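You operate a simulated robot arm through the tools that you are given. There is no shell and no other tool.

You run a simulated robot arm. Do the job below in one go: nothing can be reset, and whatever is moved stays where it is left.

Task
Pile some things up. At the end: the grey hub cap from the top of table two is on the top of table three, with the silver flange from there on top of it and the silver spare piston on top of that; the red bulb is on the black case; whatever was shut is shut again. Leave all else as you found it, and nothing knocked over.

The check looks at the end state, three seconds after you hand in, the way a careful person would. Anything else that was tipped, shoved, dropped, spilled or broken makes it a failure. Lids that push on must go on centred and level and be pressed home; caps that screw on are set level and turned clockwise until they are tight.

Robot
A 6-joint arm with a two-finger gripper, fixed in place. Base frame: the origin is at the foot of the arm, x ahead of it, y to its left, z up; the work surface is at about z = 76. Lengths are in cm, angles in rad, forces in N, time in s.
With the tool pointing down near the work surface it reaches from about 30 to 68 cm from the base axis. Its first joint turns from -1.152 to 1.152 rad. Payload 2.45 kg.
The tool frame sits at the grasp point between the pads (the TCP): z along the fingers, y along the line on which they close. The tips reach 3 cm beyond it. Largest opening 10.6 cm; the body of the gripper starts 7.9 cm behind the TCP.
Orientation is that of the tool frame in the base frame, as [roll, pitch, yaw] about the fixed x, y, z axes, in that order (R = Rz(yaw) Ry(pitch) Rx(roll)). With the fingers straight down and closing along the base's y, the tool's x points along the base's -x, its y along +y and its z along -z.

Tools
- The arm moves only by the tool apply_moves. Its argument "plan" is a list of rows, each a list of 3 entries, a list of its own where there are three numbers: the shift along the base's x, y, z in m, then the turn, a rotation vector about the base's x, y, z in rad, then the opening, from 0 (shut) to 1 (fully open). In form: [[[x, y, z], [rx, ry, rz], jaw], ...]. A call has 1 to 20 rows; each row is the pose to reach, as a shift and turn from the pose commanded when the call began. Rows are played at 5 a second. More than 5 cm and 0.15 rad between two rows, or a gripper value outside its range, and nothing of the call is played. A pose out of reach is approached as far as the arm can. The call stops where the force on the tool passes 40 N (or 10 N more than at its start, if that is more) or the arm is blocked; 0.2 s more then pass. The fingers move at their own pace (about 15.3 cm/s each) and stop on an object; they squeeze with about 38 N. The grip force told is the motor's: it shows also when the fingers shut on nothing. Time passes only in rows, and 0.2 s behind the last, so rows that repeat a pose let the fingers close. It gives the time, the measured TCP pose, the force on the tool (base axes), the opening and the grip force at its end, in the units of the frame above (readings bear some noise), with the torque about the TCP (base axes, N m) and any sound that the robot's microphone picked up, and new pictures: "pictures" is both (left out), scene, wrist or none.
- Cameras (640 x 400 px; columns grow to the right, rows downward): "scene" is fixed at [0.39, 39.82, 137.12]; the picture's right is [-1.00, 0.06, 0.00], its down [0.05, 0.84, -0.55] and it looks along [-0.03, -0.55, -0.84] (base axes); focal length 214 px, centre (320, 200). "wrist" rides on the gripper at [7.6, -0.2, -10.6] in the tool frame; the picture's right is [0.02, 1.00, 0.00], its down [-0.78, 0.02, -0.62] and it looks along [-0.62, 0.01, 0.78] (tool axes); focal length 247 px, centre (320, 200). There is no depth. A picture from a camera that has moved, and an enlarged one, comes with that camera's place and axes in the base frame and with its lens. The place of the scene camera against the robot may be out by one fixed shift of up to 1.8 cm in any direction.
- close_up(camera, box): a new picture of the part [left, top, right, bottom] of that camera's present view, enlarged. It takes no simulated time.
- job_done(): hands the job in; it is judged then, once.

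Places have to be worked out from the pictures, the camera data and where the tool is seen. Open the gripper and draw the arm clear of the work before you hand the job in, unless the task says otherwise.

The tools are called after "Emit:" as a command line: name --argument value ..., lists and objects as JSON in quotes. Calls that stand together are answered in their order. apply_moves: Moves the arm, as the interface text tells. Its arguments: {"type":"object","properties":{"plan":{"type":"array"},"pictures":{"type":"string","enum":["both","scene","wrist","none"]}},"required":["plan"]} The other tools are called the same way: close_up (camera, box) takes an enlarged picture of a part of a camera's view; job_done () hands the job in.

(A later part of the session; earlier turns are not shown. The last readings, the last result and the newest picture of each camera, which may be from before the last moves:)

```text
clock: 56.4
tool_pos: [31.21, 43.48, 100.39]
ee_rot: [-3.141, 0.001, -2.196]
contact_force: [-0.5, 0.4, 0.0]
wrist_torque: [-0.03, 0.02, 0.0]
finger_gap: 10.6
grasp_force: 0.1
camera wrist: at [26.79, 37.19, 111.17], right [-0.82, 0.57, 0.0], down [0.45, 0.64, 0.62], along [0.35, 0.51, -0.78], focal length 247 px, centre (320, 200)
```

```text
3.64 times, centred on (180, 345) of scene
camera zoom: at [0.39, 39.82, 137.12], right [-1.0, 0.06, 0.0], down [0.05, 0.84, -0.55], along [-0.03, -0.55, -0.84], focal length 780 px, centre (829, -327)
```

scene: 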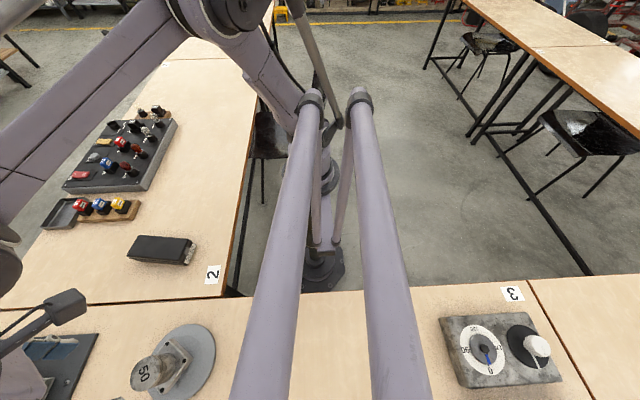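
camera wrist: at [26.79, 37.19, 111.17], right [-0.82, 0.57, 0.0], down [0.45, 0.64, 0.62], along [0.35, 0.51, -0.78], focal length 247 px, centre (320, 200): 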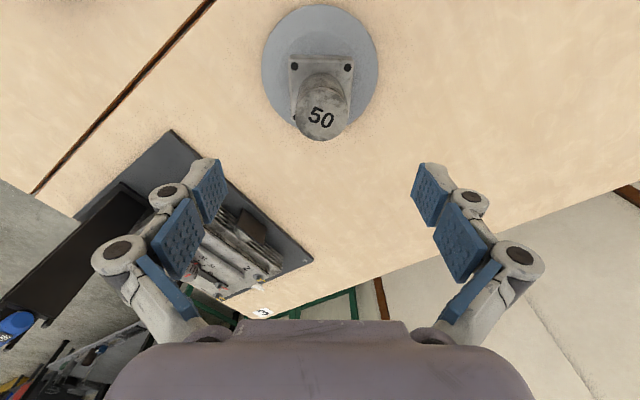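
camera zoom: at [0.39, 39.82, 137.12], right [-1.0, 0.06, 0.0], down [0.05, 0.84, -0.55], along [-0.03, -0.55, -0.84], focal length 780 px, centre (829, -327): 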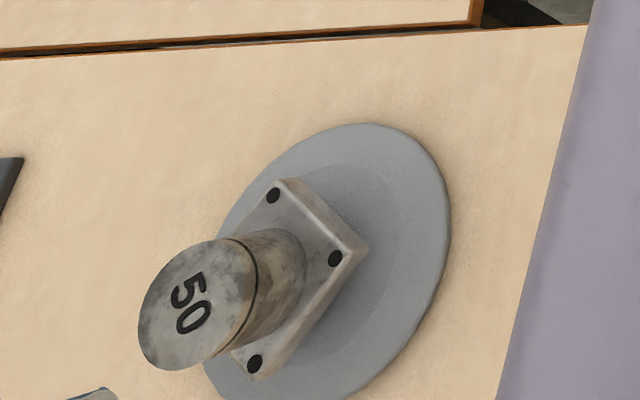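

The pile stands upright and centred: piston on flange on hub cap. Now I cross to the panel on table two for a close look at the red BRAKE bulb.

Emit:
apply_moves --plan '[[[0.0175, -0.0409, 0], [0, 0, -0.0865], 1], [[0.0351, -0.0818, 0], [0, 0, -0.173], 1], [[0.0526, -0.1227, 0], [0, 0, -0.2595], 1], [[0.0702, -0.1636, 0], [0, 0, -0.346], 1], [[0.0877, -0.2045, 0], [0, 0, -0.4325], 1], [[0.1052, -0.2454, 0], [0, 0, -0.519], 1], [[0.1228, -0.2863, 0], [0, 0, -0.6055], 1], [[0.1403, -0.3272, 0], [0, 0, -0.692], 1], [[0.1579, -0.3681, 0], [0, 0, -0.7785], 1], [[0.1754, -0.409, -0.012], [0, 0, -0.865], 1], [[0.1929, -0.4499, -0.024], [0, 0, -0.9515], 1], [[0.2105, -0.4908, -0.036], [0, 0, -1.038], 1], [[0.228, -0.5317, -0.05], [0, 0, -1.125], 1], [[0.228, -0.5317, -0.05], [0, 0, -1.125], 1]]'

Emit:
close_up --camera "wrist" --box '[220, 80, 420, 240]'

Emit:
close_up --camera "scene" --box '[60, 110, 180, 200]'

```text
clock: 59.4
tool_pos: [54.02, -9.72, 95.39]
ee_rot: [3.141, -0.001, 2.962]
contact_force: [0.3, 0.1, -1.1]
wrist_torque: [0.01, -0.03, 0.01]
finger_gap: 10.61
grasp_force: 0.1
camera wrist: at [46.32, -8.49, 106.07], right [0.16, 0.99, 0.0], down [0.77, -0.12, 0.62], along [0.61, -0.1, -0.78], focal length 247 px, centre (320, 200)
```

scene: 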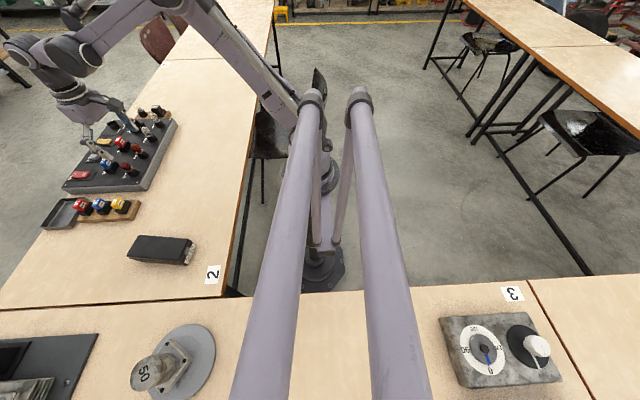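
wrist: 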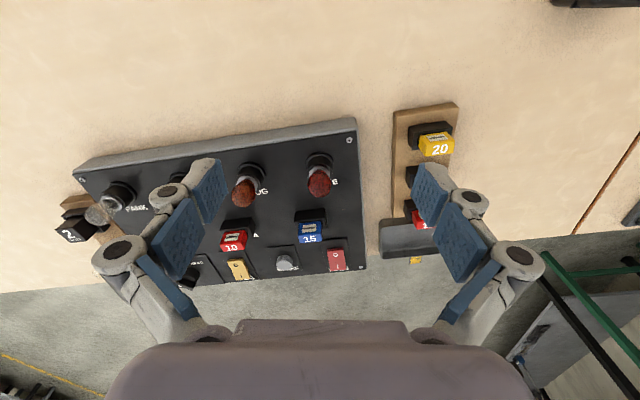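

```text
2.50 times, centred on (320, 160) of wrist
camera zoom: at [46.32, -8.49, 106.07], right [0.16, 0.99, 0.0], down [0.77, -0.12, 0.62], along [0.61, -0.1, -0.78], focal length 617 px, centre (320, 300)
```

zoom: 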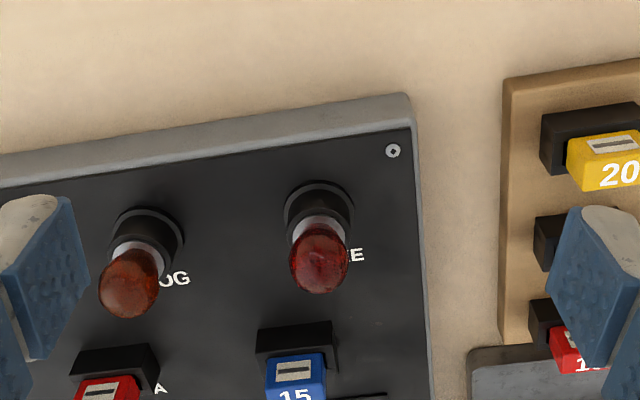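

```text
4.44 times, centred on (120, 155) of scene
camera zoom: at [0.4, 39.82, 137.12], right [-1.0, 0.06, 0.0], down [0.05, 0.84, -0.55], along [-0.03, -0.55, -0.84], focal length 953 px, centre (1209, 400)
```

zoom: 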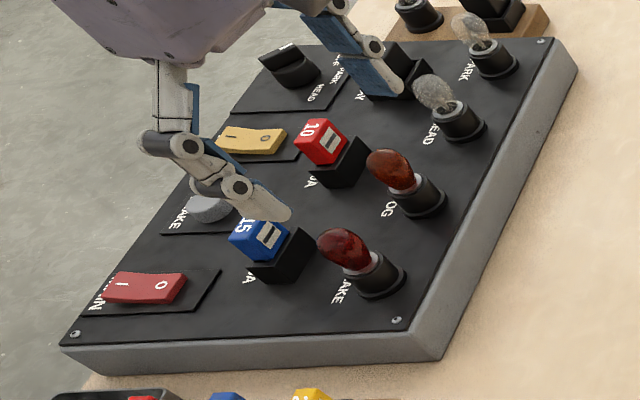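

BRAKE's bulb is clearly red against the amber FOG one; I put it at about (61.2, -11.1), glass centre z ≈ 84.5. I go lower and back to see its profile and the socket top.

Emit:
apply_moves --plan '[[[-0.015, 0.0, -0.03], [0, 0, 0], 1], [[-0.025, 0.0, -0.06], [0, 0, 0], 1], [[-0.025, 0.0, -0.09], [0, 0, 0], 1], [[-0.025, 0.0, -0.11], [0, 0, 0], 1], [[-0.025, 0.0, -0.11], [0, 0, 0], 1]]'

Emit:
close_up --camera "wrist" --box '[220, 160, 420, 320]'

```text
clock: 60.6
tool_pos: [51.35, -9.81, 84.46]
ee_rot: [-3.14, 0.001, 2.962]
contact_force: [0.3, 0.6, -0.7]
wrist_torque: [-0.04, 0.0, -0.02]
finger_gap: 10.61
grasp_force: 0.0
camera wrist: at [43.83, -8.47, 95.08], right [0.16, 0.99, 0.0], down [0.77, -0.12, 0.62], along [0.61, -0.1, -0.78], focal length 247 px, centre (320, 200)
```

scene: 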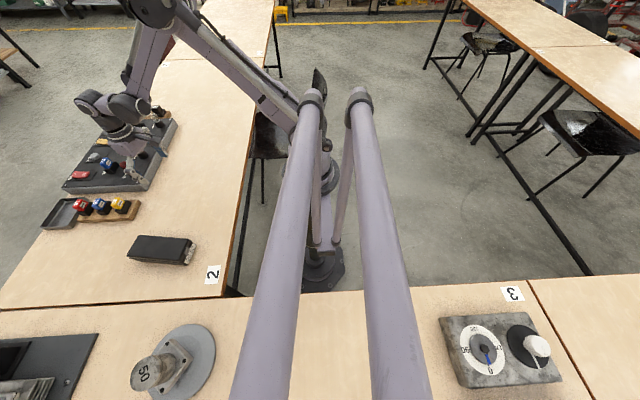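
wrist: 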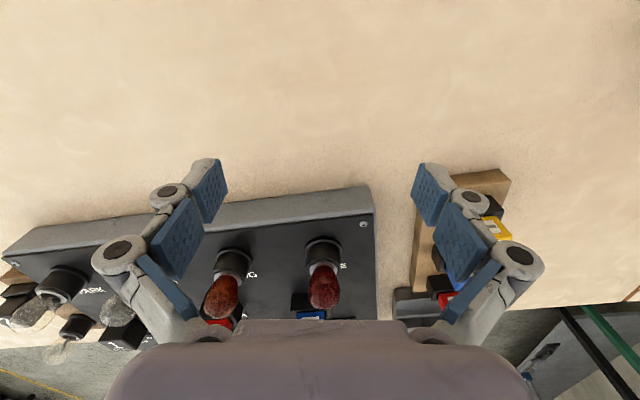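

```text
2.50 times, centred on (320, 240) of wrist
camera zoom: at [43.83, -8.47, 95.08], right [0.16, 0.99, 0.0], down [0.77, -0.12, 0.62], along [0.61, -0.1, -0.78], focal length 617 px, centre (320, 100)
```

zoom: 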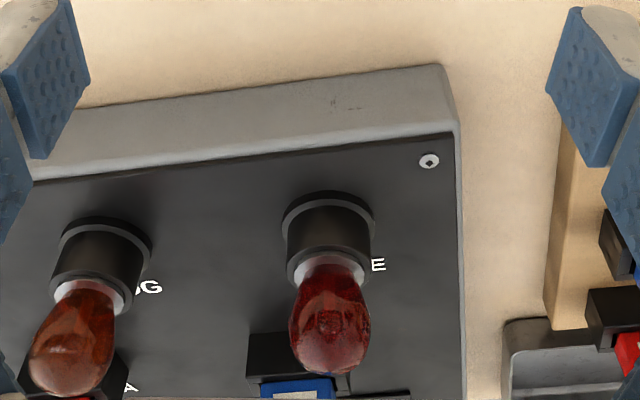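

The bulb stands at about (61.25, -11.0): socket top z ≈ 82, glass 82.7–86 and 2.6 cm wide. I move above it with the jaws partly closed and check alignment.

Emit:
apply_moves --plan '[[[0.03, -0.004, 0.04], [0, 0, 0], 1], [[0.06, -0.007, 0.075], [0, 0, 0], 0.8], [[0.0979, -0.0115, 0.075], [0, 0, 0], 0.6], [[0.0979, -0.0115, 0.075], [0, 0, 0], 0.55], [[0.0979, -0.0115, 0.065], [0, 0, 0], 0.55]]'

Emit:
close_up --camera "wrist" --box '[220, 80, 420, 240]'

Emit:
close_up --camera "scene" --box '[60, 110, 180, 200]'

```text
refused: row 1 steps farther than a row can; nothing moved
```

```text
2.50 times, centred on (320, 160) of wrist
camera zoom: at [43.83, -8.47, 95.08], right [0.16, 0.99, 0.0], down [0.77, -0.12, 0.62], along [0.61, -0.1, -0.78], focal length 617 px, centre (320, 300)
```

zoom: 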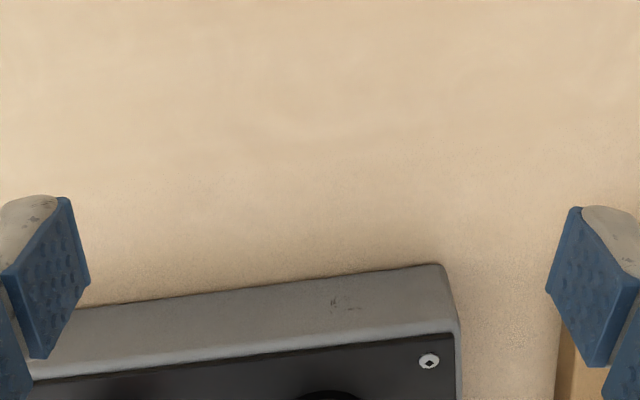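

```text
4.44 times, centred on (120, 155) of scene
camera zoom: at [0.39, 39.82, 137.12], right [-1.0, 0.06, 0.0], down [0.05, 0.84, -0.55], along [-0.03, -0.55, -0.84], focal length 953 px, centre (1209, 400)
```

zoom: 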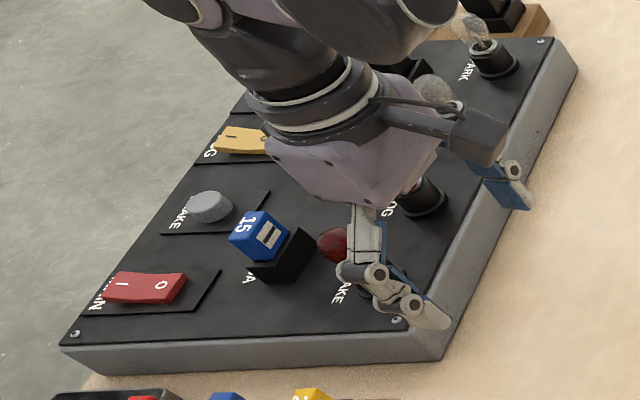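

The first step was just over 5 cm, so nothing moved; I redo it with shorter steps, rising first.

Emit:
apply_moves --plan '[[[0.01, -0.001, 0.04], [0, 0, 0], 1], [[0.035, -0.004, 0.075], [0, 0, 0], 0.9], [[0.07, -0.008, 0.075], [0, 0, 0], 0.7], [[0.0979, -0.0115, 0.075], [0, 0, 0], 0.55], [[0.0979, -0.0115, 0.065], [0, 0, 0], 0.55], [[0.0979, -0.0115, 0.065], [0, 0, 0], 0.55]]'

Emit:
close_up --camera "wrist" --box '[220, 80, 420, 240]'

Emit:
close_up --camera "scene" --box '[60, 110, 180, 200]'

```text
clock: 62.0
tool_pos: [61.27, -10.83, 90.7]
ee_rot: [3.142, 0.001, 2.962]
contact_force: [-0.1, -0.4, 0.0]
wrist_torque: [0.01, -0.03, -0.02]
finger_gap: 5.85
grasp_force: 0.1
camera wrist: at [53.65, -9.58, 101.55], right [0.16, 0.99, 0.0], down [0.77, -0.12, 0.62], along [0.61, -0.1, -0.78], focal length 247 px, centre (320, 200)
```

scene: 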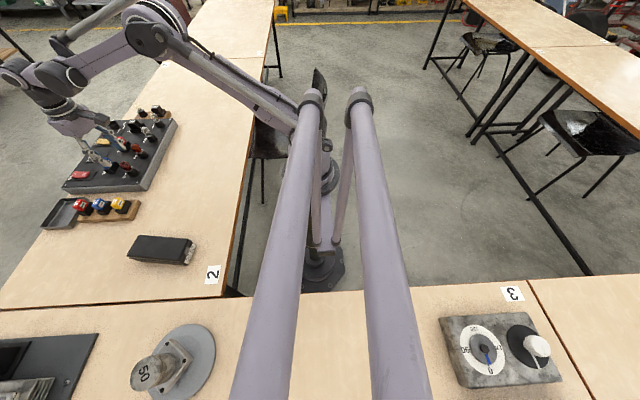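
wrist: 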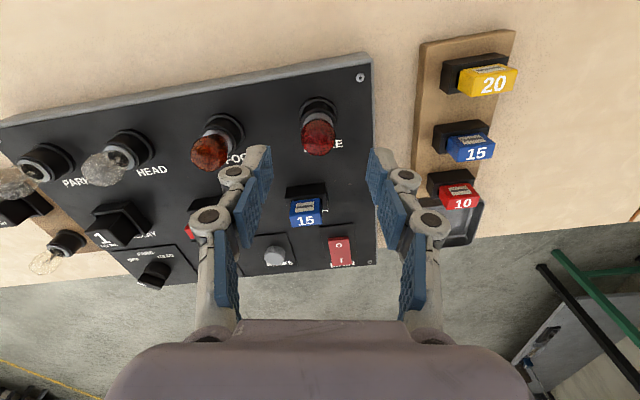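

```text
2.50 times, centred on (320, 160) of wrist
camera zoom: at [53.65, -9.58, 101.55], right [0.16, 0.99, 0.0], down [0.77, -0.12, 0.62], along [0.61, -0.1, -0.78], focal length 617 px, centre (320, 300)
```

zoom: 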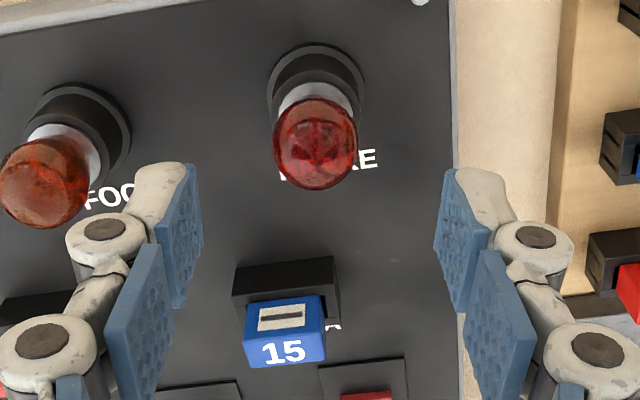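

```text
4.44 times, centred on (120, 155) of scene
camera zoom: at [0.39, 39.82, 137.12], right [-1.0, 0.06, 0.0], down [0.05, 0.84, -0.55], along [-0.03, -0.55, -0.84], focal length 953 px, centre (1209, 400)
```

zoom: 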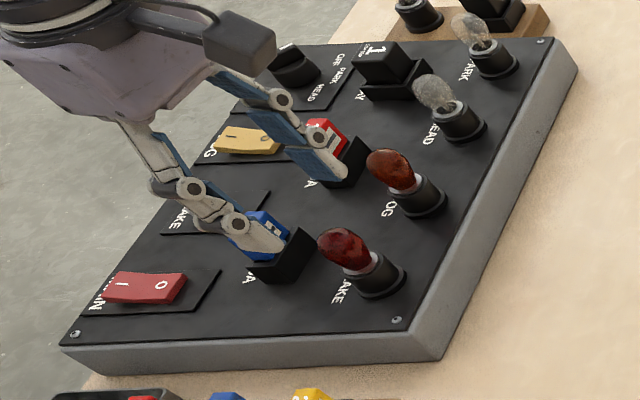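

The bulb lies about 1–2 mm left and forward of the tool centre. I correct that and descend around the glass, with fingertips staying above the socket's rim.

Emit:
apply_moves --plan '[[[0.0007, -0.0017, -0.02], [0, 0, 0], 0.55], [[0.0007, -0.0017, -0.04], [0, 0, 0], 0.55], [[0.0007, -0.0017, -0.048], [0, 0, 0], 0.55], [[0.0007, -0.0017, -0.051], [0, 0, 0], 0.55], [[0.0007, -0.0017, -0.051], [0, 0, 0], 0.55]]'

Emit:
close_up --camera "wrist" --box '[220, 120, 420, 280]'

Emit:
close_up --camera "scene" --box '[60, 110, 180, 200]'

```text
clock: 63.2
tool_pos: [61.2, -11.13, 85.69]
ee_rot: [3.14, -0.001, 2.961]
contact_force: [0.9, 0.1, 0.4]
wrist_torque: [0.01, -0.02, 0.0]
finger_gap: 5.84
grasp_force: 0.0
camera wrist: at [53.67, -9.76, 96.45], right [0.16, 0.99, 0.0], down [0.77, -0.12, 0.62], along [0.61, -0.1, -0.78], focal length 247 px, centre (320, 200)
```

scene: 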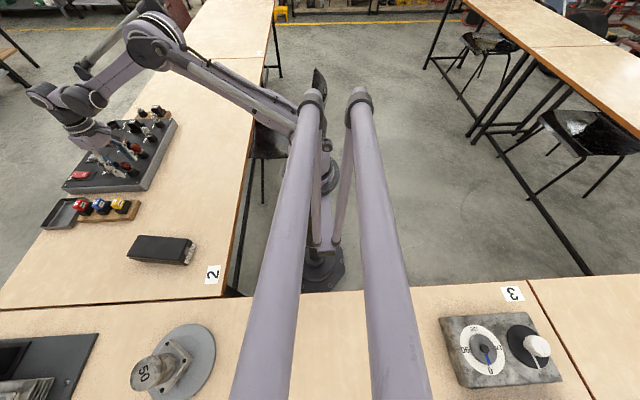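
wrist: 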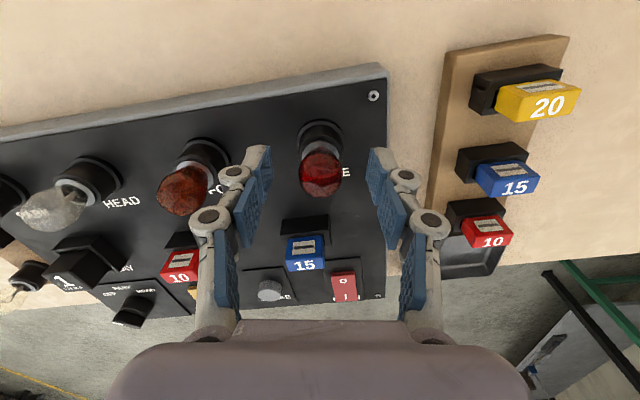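

```text
2.50 times, centred on (320, 200) of wrist
camera zoom: at [53.67, -9.76, 96.45], right [0.16, 0.99, 0.0], down [0.77, -0.12, 0.62], along [0.61, -0.1, -0.78], focal length 617 px, centre (320, 200)
```

zoom: 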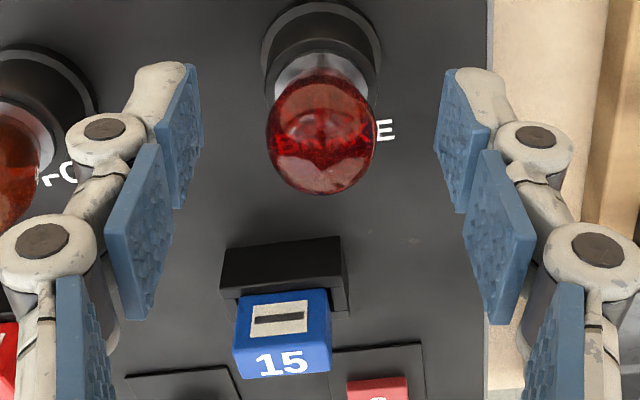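

```text
4.44 times, centred on (120, 155) of scene
camera zoom: at [0.39, 39.82, 137.12], right [-1.0, 0.06, 0.0], down [0.05, 0.84, -0.55], along [-0.03, -0.55, -0.84], focal length 953 px, centre (1209, 400)
```

zoom: 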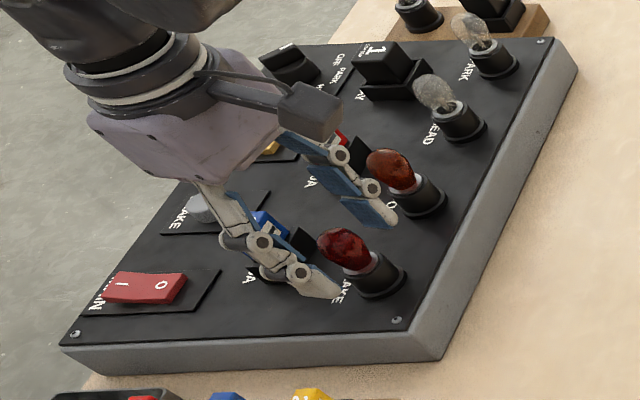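

The glass is centred between the distal pads. I close on it.

Emit:
apply_moves --plan '[[[0, 0, 0], [0, 0, 0], 0.4], [[0, 0, 0], [0, 0, 0], 0.2], [[0, 0, 0], [0, 0, 0], 0.15], [[0, 0, 0], [0, 0, 0], 0.15]]'

Emit:
close_up --camera "wrist" --box '[220, 120, 420, 280]'

```text
clock: 64.2
tool_pos: [61.24, -11.04, 85.73]
ee_rot: [-3.141, 0.0, 2.963]
contact_force: [-0.3, -0.8, 0.0]
wrist_torque: [0.02, 0.01, -0.02]
finger_gap: 2.41
grasp_force: 37.7
camera wrist: at [53.66, -9.76, 96.47], right [0.16, 0.99, 0.0], down [0.77, -0.12, 0.62], along [0.61, -0.1, -0.78], focal length 247 px, centre (320, 200)
```

scene: 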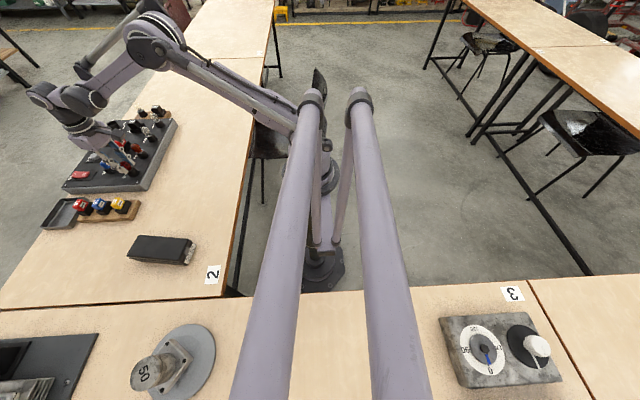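
wrist: 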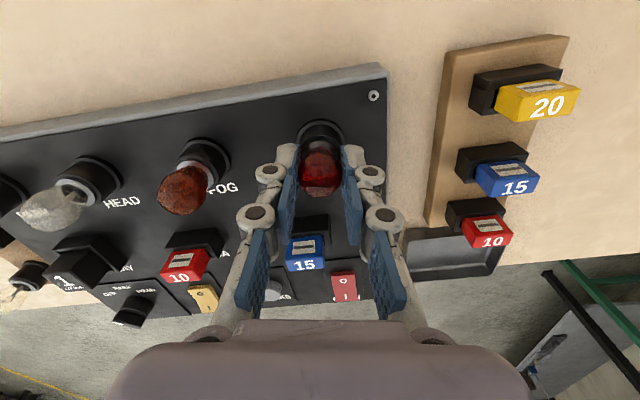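

```text
2.50 times, centred on (320, 200) of wrist
camera zoom: at [53.66, -9.76, 96.47], right [0.16, 0.99, 0.0], down [0.77, -0.12, 0.62], along [0.61, -0.1, -0.78], focal length 617 px, centre (320, 200)
```

zoom: 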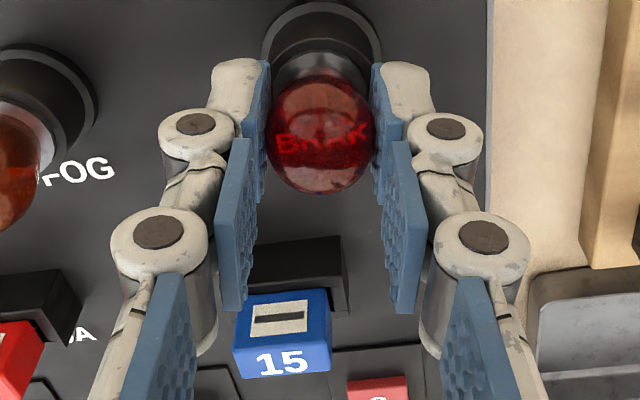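

Held at gap 2.41. I try a gentle straight pull of a few mm and read the force.

Emit:
apply_moves --plan '[[[0, 0, 0.001], [0, 0, 0], 0.15], [[0, 0, 0.002], [0, 0, 0], 0.15], [[0, 0, 0.003], [0, 0, 0], 0.15], [[0, 0, 0.003], [0, 0, 0], 0.15]]' --pictures "wrist"

Emit:
close_up --camera "wrist" --box '[220, 120, 420, 280]'

```text
clock: 65.2
tool_pos: [61.35, -10.94, 86.06]
ee_rot: [-3.14, 0.0, 2.962]
contact_force: [-0.2, -0.3, -1.0]
wrist_torque: [0.0, 0.03, -0.01]
finger_gap: 2.35
grasp_force: 38.0
camera wrist: at [53.67, -9.76, 96.8], right [0.16, 0.99, 0.0], down [0.77, -0.12, 0.62], along [0.61, -0.1, -0.78], focal length 247 px, centre (320, 200)
```

wrist: 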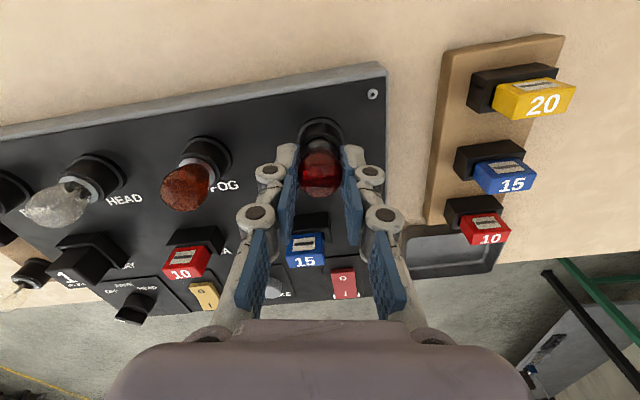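

```text
2.50 times, centred on (320, 200) of wrist
camera zoom: at [53.67, -9.76, 96.8], right [0.16, 0.99, 0.0], down [0.77, -0.12, 0.62], along [0.61, -0.1, -0.78], focal length 617 px, centre (320, 200)
```

zoom: 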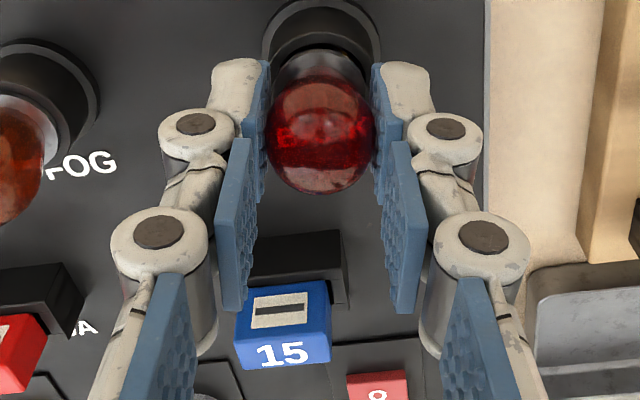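

It comes up with the gripper with almost no resistance. I keep drawing it straight up slowly.

Emit:
apply_moves --plan '[[[0, 0, 0.004], [0, 0, 0], 0.15], [[0, 0, 0.009], [0, 0, 0], 0.15], [[0, 0, 0.015], [0, 0, 0], 0.15], [[0, 0, 0.025], [0, 0, 0], 0.15], [[0, 0, 0.04], [0, 0, 0], 0.15], [[0, 0, 0.06], [0, 0, 0], 0.15], [[0, 0, 0.08], [0, 0, 0], 0.15], [[0, 0, 0.08], [0, 0, 0], 0.15]]'

Emit:
close_up --camera "wrist" --box '[220, 100, 420, 260]'

Emit:
close_up --camera "scene" --box '[60, 100, 180, 200]'

```text
clock: 67.0
tool_pos: [61.28, -11.04, 94.21]
ee_rot: [-3.141, 0.0, 2.963]
contact_force: [-0.2, -0.1, -0.7]
wrist_torque: [0.0, -0.02, 0.02]
finger_gap: 2.39
grasp_force: 38.1
camera wrist: at [53.66, -9.77, 104.89], right [0.16, 0.99, 0.0], down [0.77, -0.12, 0.62], along [0.61, -0.1, -0.78], focal length 247 px, centre (320, 200)
```

scene: 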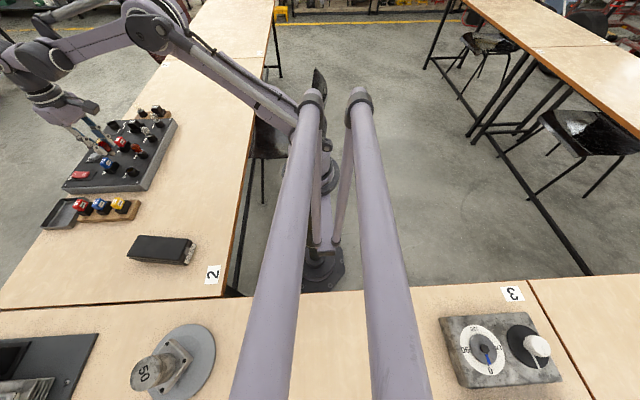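
wrist: 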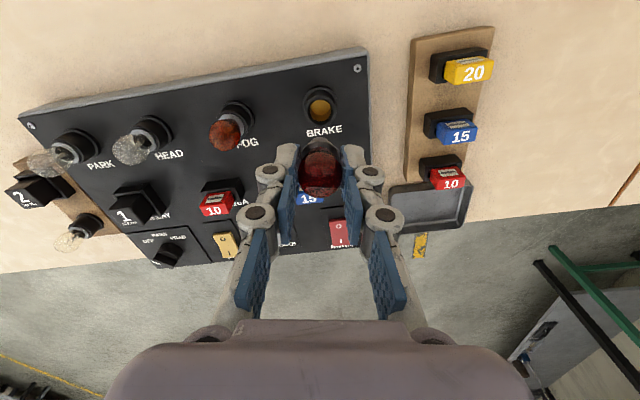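

```text
2.50 times, centred on (320, 180) of wrist
camera zoom: at [53.66, -9.77, 104.89], right [0.16, 0.99, 0.0], down [0.77, -0.12, 0.62], along [0.61, -0.1, -0.78], focal length 617 px, centre (320, 250)
```

zoom: 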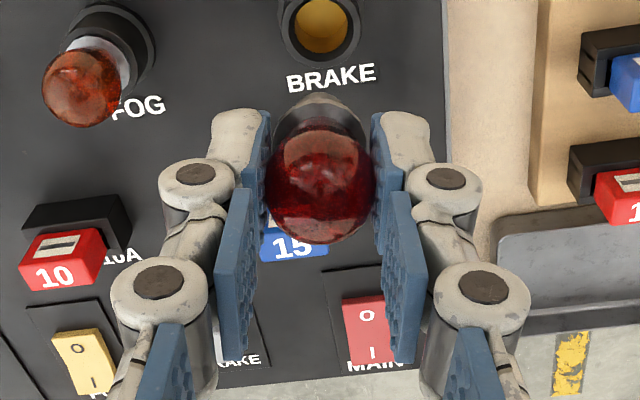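

```text
4.00 times, centred on (120, 150) of scene
camera zoom: at [0.39, 39.82, 137.12], right [-1.0, 0.06, 0.0], down [0.05, 0.84, -0.55], along [-0.03, -0.55, -0.84], focal length 858 px, centre (1120, 400)
```

zoom: 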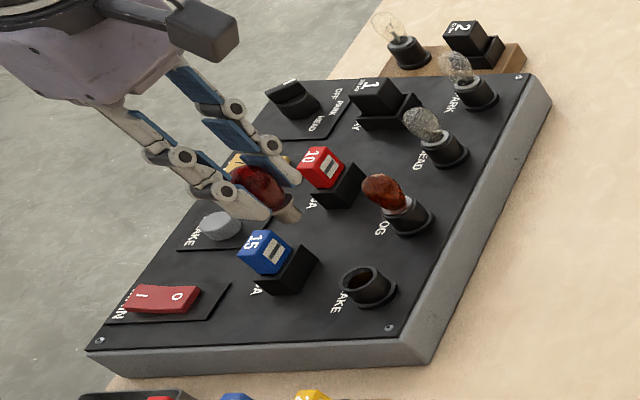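

The red bulb is out, its socket empty. I carry it level over to the black case and inspect its base from both cameras.

Emit:
apply_moves --plan '[[[-0.02, 0.0318, 0.002], [0, 0, 0.063], 0.15], [[-0.04, 0.0636, 0.004], [0, 0, 0.126], 0.15], [[-0.06, 0.0954, 0.006], [0, 0, 0.189], 0.15], [[-0.08, 0.1272, 0.008], [0, 0, 0.252], 0.15], [[-0.1, 0.159, 0.01], [0, 0, 0.315], 0.15], [[-0.12, 0.1908, 0.01], [0, 0, 0.378], 0.15], [[-0.14, 0.2226, 0.01], [0, 0, 0.441], 0.15], [[-0.16, 0.2544, 0.01], [0, 0, 0.504], 0.15], [[-0.181, 0.2864, 0.01], [0, 0, 0.565], 0.15], [[-0.181, 0.2864, 0.01], [0, 0, 0.565], 0.15]]'

Emit:
close_up --camera "wrist" --box '[200, 0, 440, 240]'

Emit:
close_up --camera "scene" --box '[90, 160, 210, 280]'

```text
clock: 69.2
tool_pos: [43.08, 17.59, 95.19]
ee_rot: [3.141, 0.001, -2.756]
contact_force: [-0.3, -0.1, 0.0]
wrist_torque: [0.0, 0.0, -0.02]
finger_gap: 2.39
grasp_force: 38.1
camera wrist: at [36.13, 14.6, 105.83], right [-0.4, 0.92, 0.0], down [0.72, 0.31, 0.62], along [0.57, 0.25, -0.78], focal length 247 px, centre (320, 200)
```

scene: 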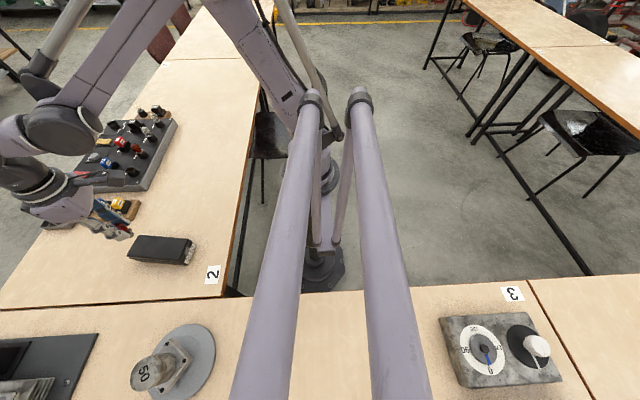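
wrist: 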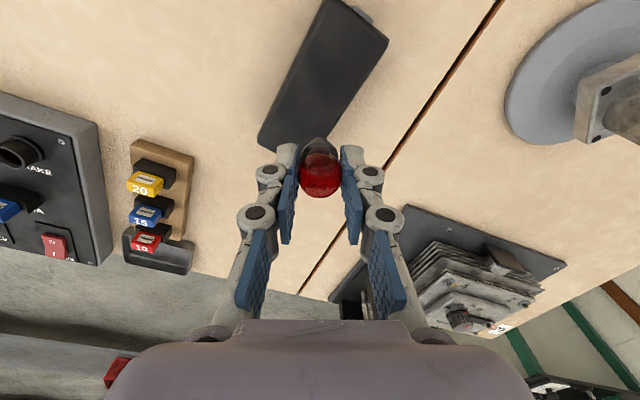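

```text
1.67 times, centred on (320, 120) of wrist
camera zoom: at [36.13, 14.6, 105.83], right [-0.4, 0.92, 0.0], down [0.72, 0.31, 0.62], along [0.57, 0.25, -0.78], focal length 412 px, centre (320, 333)
```

zoom: 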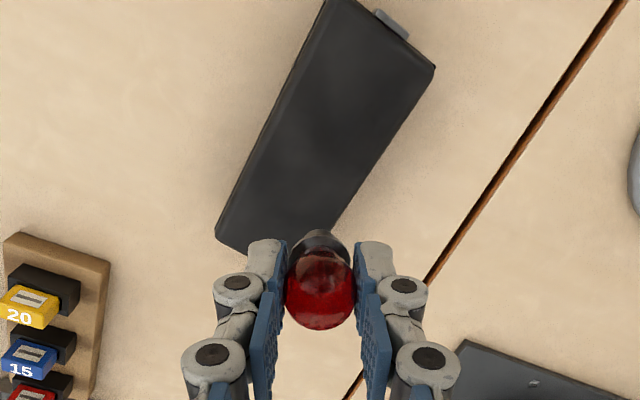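

```text
3.33 times, centred on (150, 220) of scene
camera zoom: at [0.39, 39.82, 137.12], right [-1.0, 0.06, 0.0], down [0.05, 0.84, -0.55], along [-0.03, -0.55, -0.84], focal length 715 px, centre (887, 133)
```

zoom: 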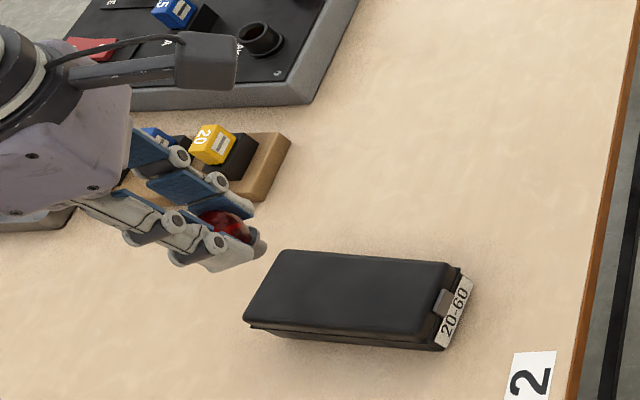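

I zoom in on the held bulb's base to judge whether it can stand on end.

Emit:
close_up --camera "scene" --box '[100, 205, 150, 245]'

Emit:
close_up --camera "wrist" --box '[280, 120, 360, 210]'

Emit:
close_up --camera "wrist" --box '[0, 80, 200, 280]'

```text
10.00 times, centred on (125, 225) of scene
camera zoom: at [0.39, 39.82, 137.12], right [-1.0, 0.06, 0.0], down [0.05, 0.84, -0.55], along [-0.03, -0.55, -0.84], focal length 2145 px, centre (2270, -50)
```

zoom: 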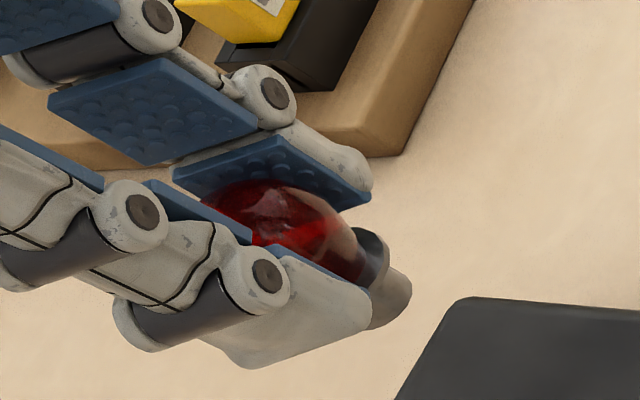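

```text
4.44 times, centred on (320, 165) of wrist
camera zoom: at [36.13, 14.6, 105.83], right [-0.4, 0.92, 0.0], down [0.72, 0.31, 0.62], along [0.57, 0.25, -0.78], focal length 1098 px, centre (320, 356)
```

zoom: 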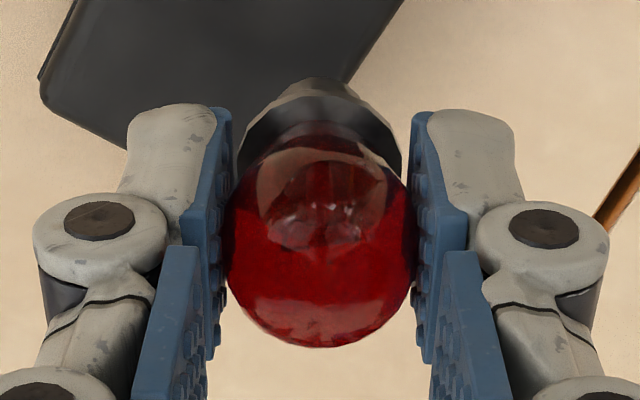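

```text
2.00 times, centred on (100, 180) of wrist
camera zoom: at [36.13, 14.6, 105.83], right [-0.4, 0.92, 0.0], down [0.72, 0.31, 0.62], along [0.57, 0.25, -0.78], focal length 494 px, centre (760, 240)
```

zoom: 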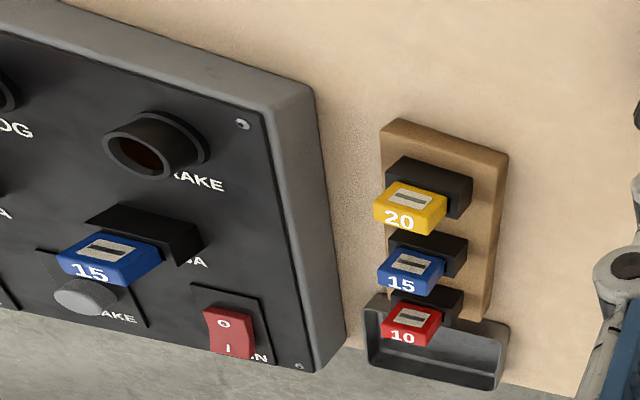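

The bulb has a tapered metal base that should stand on end. To be safe I turn the tool so the fingers open along the case's long axis (any tip would then stay on the case).

Emit:
apply_moves --plan '[[[0, 0, 0], [0, 0, 0.12], 0.15], [[0, 0, 0], [0, 0, 0.24], 0.15], [[0, 0, 0], [0, 0, 0.36], 0.15], [[0, 0, 0], [0, 0, 0.48], 0.15], [[0, 0, 0], [0, 0, 0.6], 0.15], [[0, 0, 0], [0, 0, 0.72], 0.15], [[0, 0, 0], [0, 0, 0.84], 0.15], [[0, 0, 0], [0, 0, 0.96], 0.15], [[0, 0, 0], [0, 0, 1.065], 0.15], [[0, 0, 0], [0, 0, 1.065], 0.15]]'

Emit:
close_up --camera "scene" --box '[90, 180, 210, 280]'

Emit:
close_up --camera "wrist" --box '[160, 0, 480, 240]'

```text
clock: 71.4
tool_pos: [43.08, 17.66, 95.22]
ee_rot: [3.141, 0.001, -1.69]
contact_force: [-0.1, 0.3, -0.2]
wrist_torque: [0.03, 0.04, 0.01]
finger_gap: 2.38
grasp_force: 37.9
camera wrist: at [42.44, 10.07, 105.85], right [-1.0, 0.1, 0.0], down [0.08, 0.78, 0.62], along [0.06, 0.62, -0.78], focal length 247 px, centre (320, 200)
```

scene: 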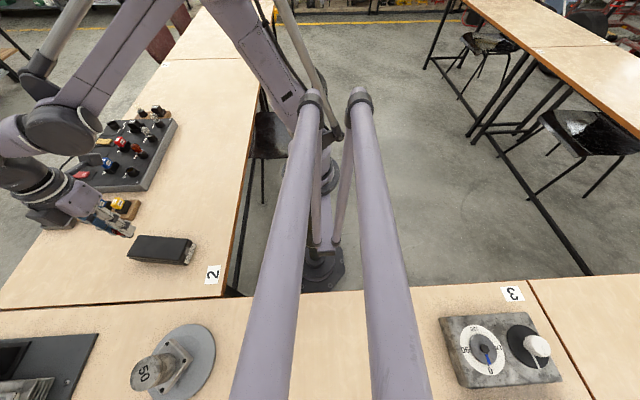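
wrist: 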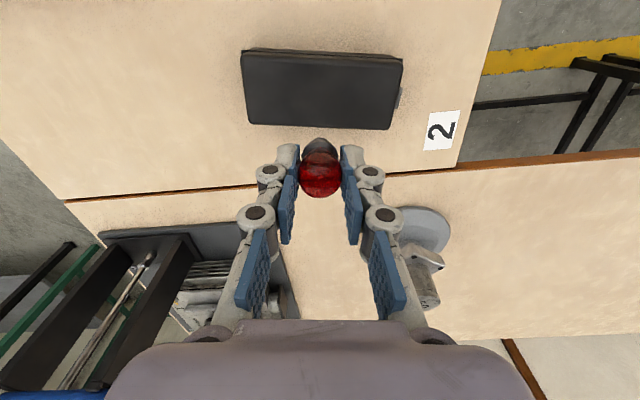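

```text
4.00 times, centred on (150, 230) of scene
camera zoom: at [0.39, 39.82, 137.12], right [-1.0, 0.06, 0.0], down [0.05, 0.84, -0.55], along [-0.03, -0.55, -0.84], focal length 858 px, centre (1000, 80)
```

zoom: 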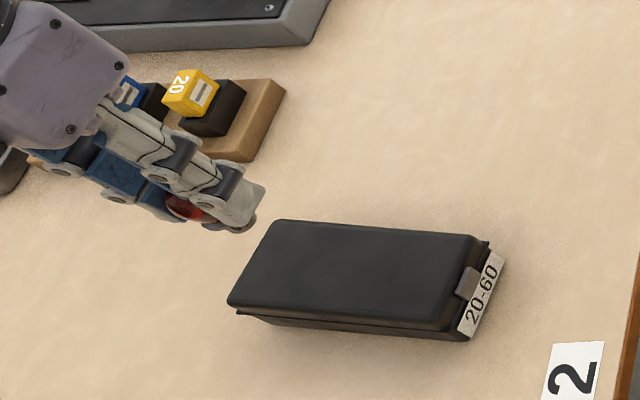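

```text
1.67 times, centred on (320, 120) of wrist
camera zoom: at [42.44, 10.07, 105.85], right [-1.0, 0.1, 0.0], down [0.08, 0.78, 0.62], along [0.06, 0.62, -0.78], focal length 412 px, centre (320, 333)
```

zoom: 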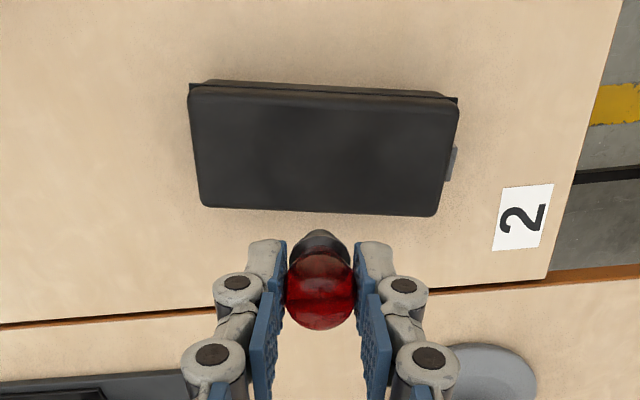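

The case's lid top is near z = 79.8, centre about 0.4 cm toward −y of the tool. I shift that much and lower to a few cm above it.

Emit:
apply_moves --plan '[[[-0.0005, -0.004, -0.02], [0, 0, 0], 0.15], [[-0.0005, -0.004, -0.045], [0, 0, 0], 0.15], [[-0.0005, -0.004, -0.065], [0, 0, 0], 0.15], [[-0.0005, -0.004, -0.075], [0, 0, 0], 0.15], [[-0.0005, -0.004, -0.075], [0, 0, 0], 0.15]]'

Emit:
close_up --camera "scene" --box '[110, 200, 210, 280]'

Emit:
close_up --camera "wrist" --box '[160, 40, 480, 240]'

```text
clock: 72.6
tool_pos: [43.12, 17.18, 87.69]
ee_rot: [3.141, 0.002, -1.692]
contact_force: [-0.2, 0.0, -1.1]
wrist_torque: [0.0, 0.02, -0.02]
finger_gap: 2.39
grasp_force: 37.8
camera wrist: at [42.35, 9.69, 98.35], right [-1.0, 0.1, 0.0], down [0.08, 0.78, 0.62], along [0.06, 0.62, -0.78], focal length 247 px, centre (320, 200)
```

scene: 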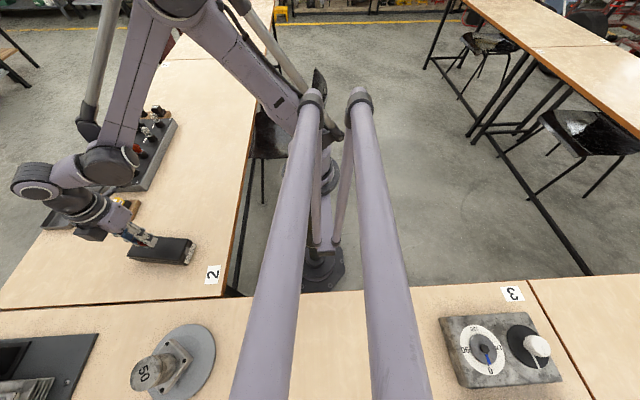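
wrist: 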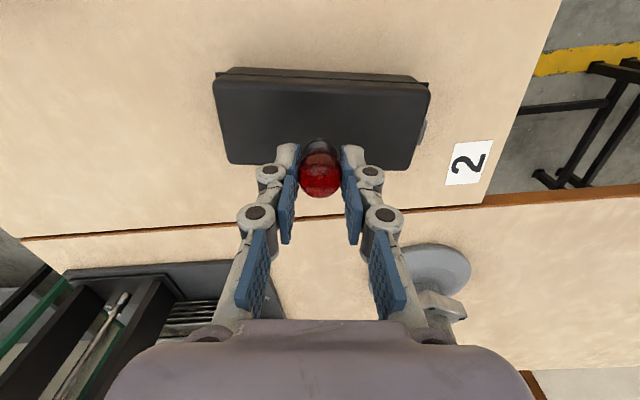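

```text
5.00 times, centred on (160, 240) of scene
camera zoom: at [0.39, 39.82, 137.12], right [-1.0, 0.06, 0.0], down [0.05, 0.84, -0.55], along [-0.03, -0.55, -0.84], focal length 1072 px, centre (1120, 0)
```

zoom: 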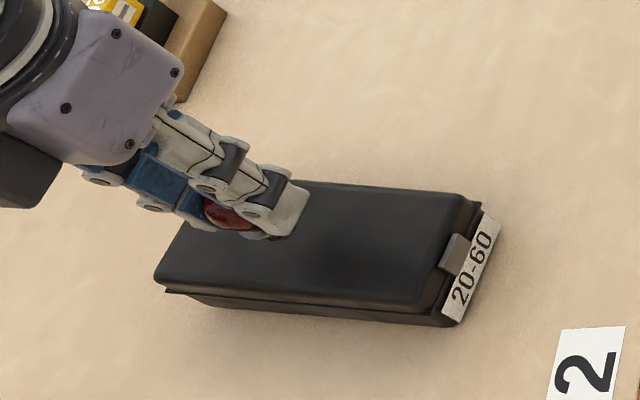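

```text
2.00 times, centred on (320, 140) of wrist
camera zoom: at [42.35, 9.69, 98.35], right [-1.0, 0.1, 0.0], down [0.08, 0.78, 0.62], along [0.06, 0.62, -0.78], focal length 494 px, centre (320, 320)
```

zoom: 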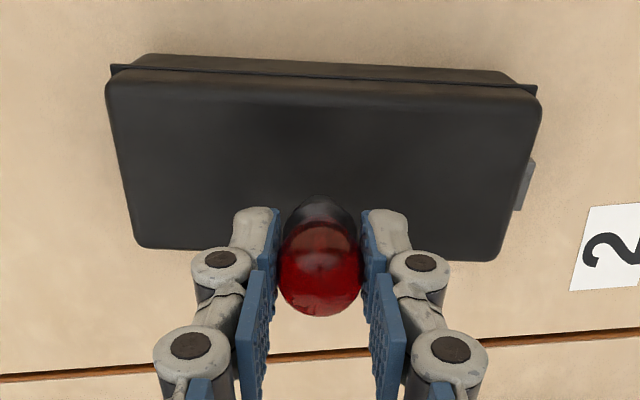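

The bulb is over the lid's centre. I lower it in small steps until it touches.

Emit:
apply_moves --plan '[[[0, 0, -0.005], [0, 0, 0], 0.15], [[0, 0, -0.01], [0, 0, 0], 0.15], [[0, 0, -0.014], [0, 0, 0], 0.15], [[0, 0, -0.017], [0, 0, 0], 0.15], [[0, 0, -0.02], [0, 0, 0], 0.15], [[0, 0, -0.02], [0, 0, 0], 0.15]]'

Emit:
close_up --camera "scene" --box '[120, 210, 200, 270]'

```text
clock: 74.0
tool_pos: [43.13, 17.14, 85.56]
ee_rot: [3.141, -0.001, -1.693]
contact_force: [0.2, -0.7, 19.4]
wrist_torque: [0.05, -0.01, -0.03]
finger_gap: 2.38
grasp_force: 38.0
camera wrist: at [42.38, 9.66, 96.38], right [-1.0, 0.1, 0.0], down [0.08, 0.78, 0.62], along [0.06, 0.62, -0.78], focal length 247 px, centre (320, 200)
```

scene: 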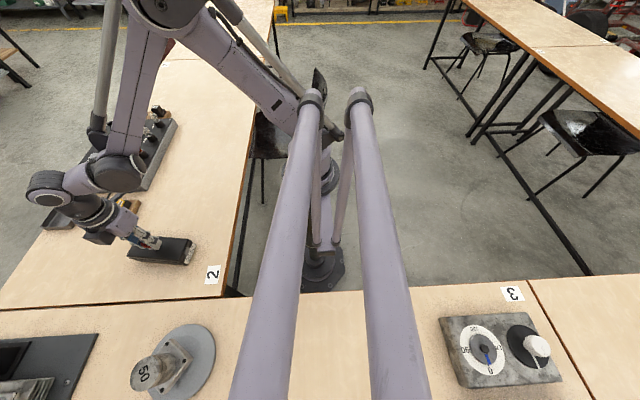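
wrist: 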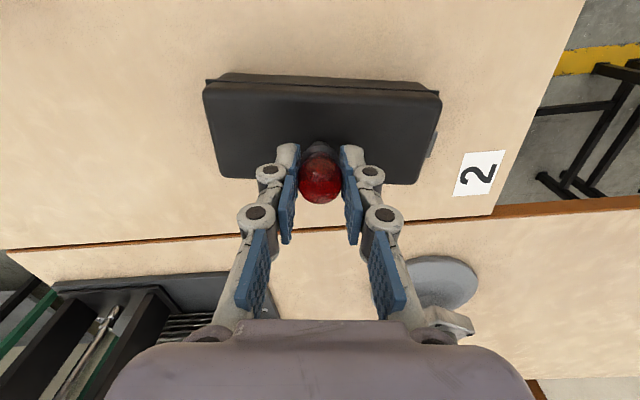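

```text
6.67 times, centred on (160, 240) of scene
camera zoom: at [0.37, 39.81, 137.12], right [-1.0, 0.06, 0.0], down [0.05, 0.84, -0.55], along [-0.03, -0.55, -0.84], focal length 1430 px, centre (1387, -67)
```

zoom: 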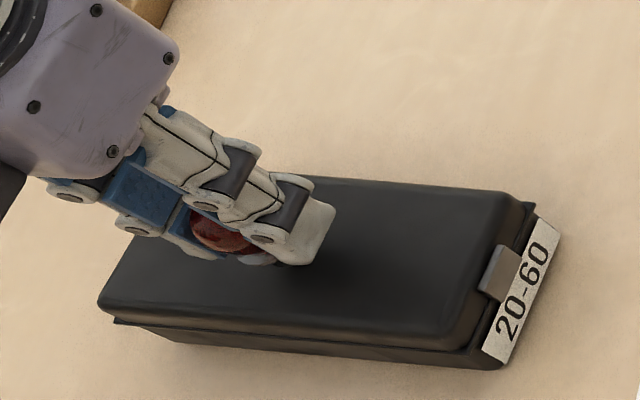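

The base bears on the lid (19 N) with the bulb upright. I ease off just over 1 mm, then open gradually.

Emit:
apply_moves --plan '[[[0, 0, 0.0012], [0, 0, 0], 0.15], [[0, 0, 0.0012], [0, 0, 0], 0.2], [[0, 0, 0.0012], [0, 0, 0], 0.24], [[0, 0, 0.0012], [0, 0, 0], 0.28], [[0, 0, 0.0012], [0, 0, 0], 0.34], [[0, 0, 0.0012], [0, 0, 0], 0.4], [[0, 0, 0.0012], [0, 0, 0], 0.4]]'

Emit:
close_up --camera "scene" --box '[120, 210, 200, 270]'

Emit:
close_up --camera "wrist" --box '[200, 60, 440, 240]'

```text
clock: 75.6
tool_pos: [43.14, 17.18, 85.79]
ee_rot: [-3.14, 0.0, -1.69]
contact_force: [-0.4, 0.5, -0.3]
wrist_torque: [0.0, 0.0, -0.01]
finger_gap: 4.24
grasp_force: 0.0
camera wrist: at [42.39, 9.65, 96.46], right [-1.0, 0.1, 0.0], down [0.08, 0.78, 0.62], along [0.06, 0.62, -0.78], focal length 247 px, centre (320, 200)
```

scene: 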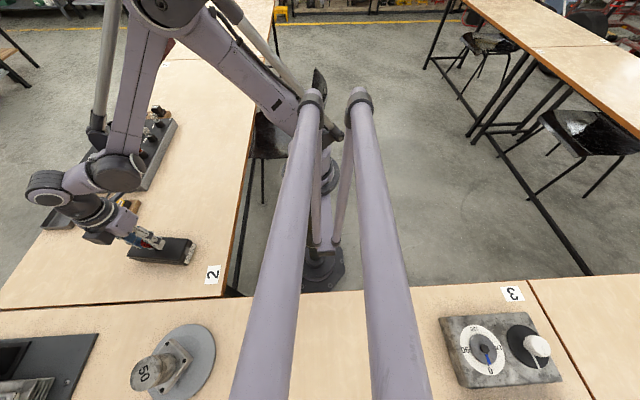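
wrist: 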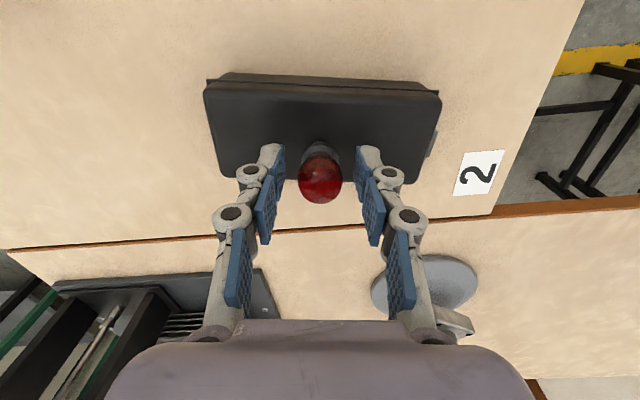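

```text
6.67 times, centred on (160, 240) of scene
camera zoom: at [0.39, 39.82, 137.12], right [-1.0, 0.06, 0.0], down [0.05, 0.84, -0.55], along [-0.03, -0.55, -0.84], focal length 1430 px, centre (1387, -67)
```

zoom: 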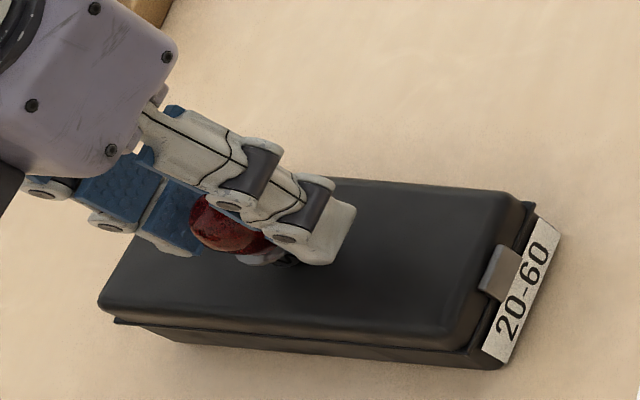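

```text
2.22 times, centred on (320, 150) of wrist
camera zoom: at [42.39, 9.65, 96.46], right [-1.0, 0.1, 0.0], down [0.08, 0.78, 0.62], along [0.06, 0.62, -0.78], focal length 549 px, centre (320, 311)
```

zoom: 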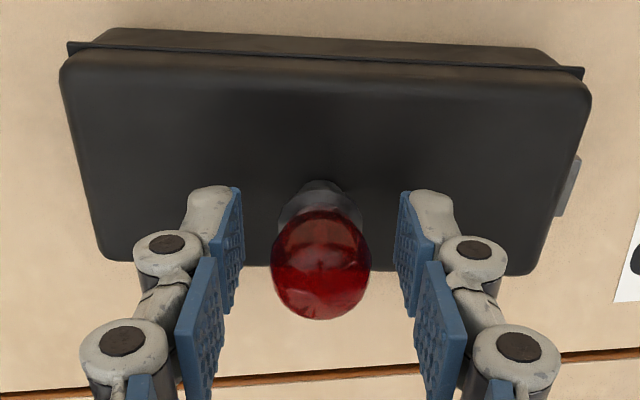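

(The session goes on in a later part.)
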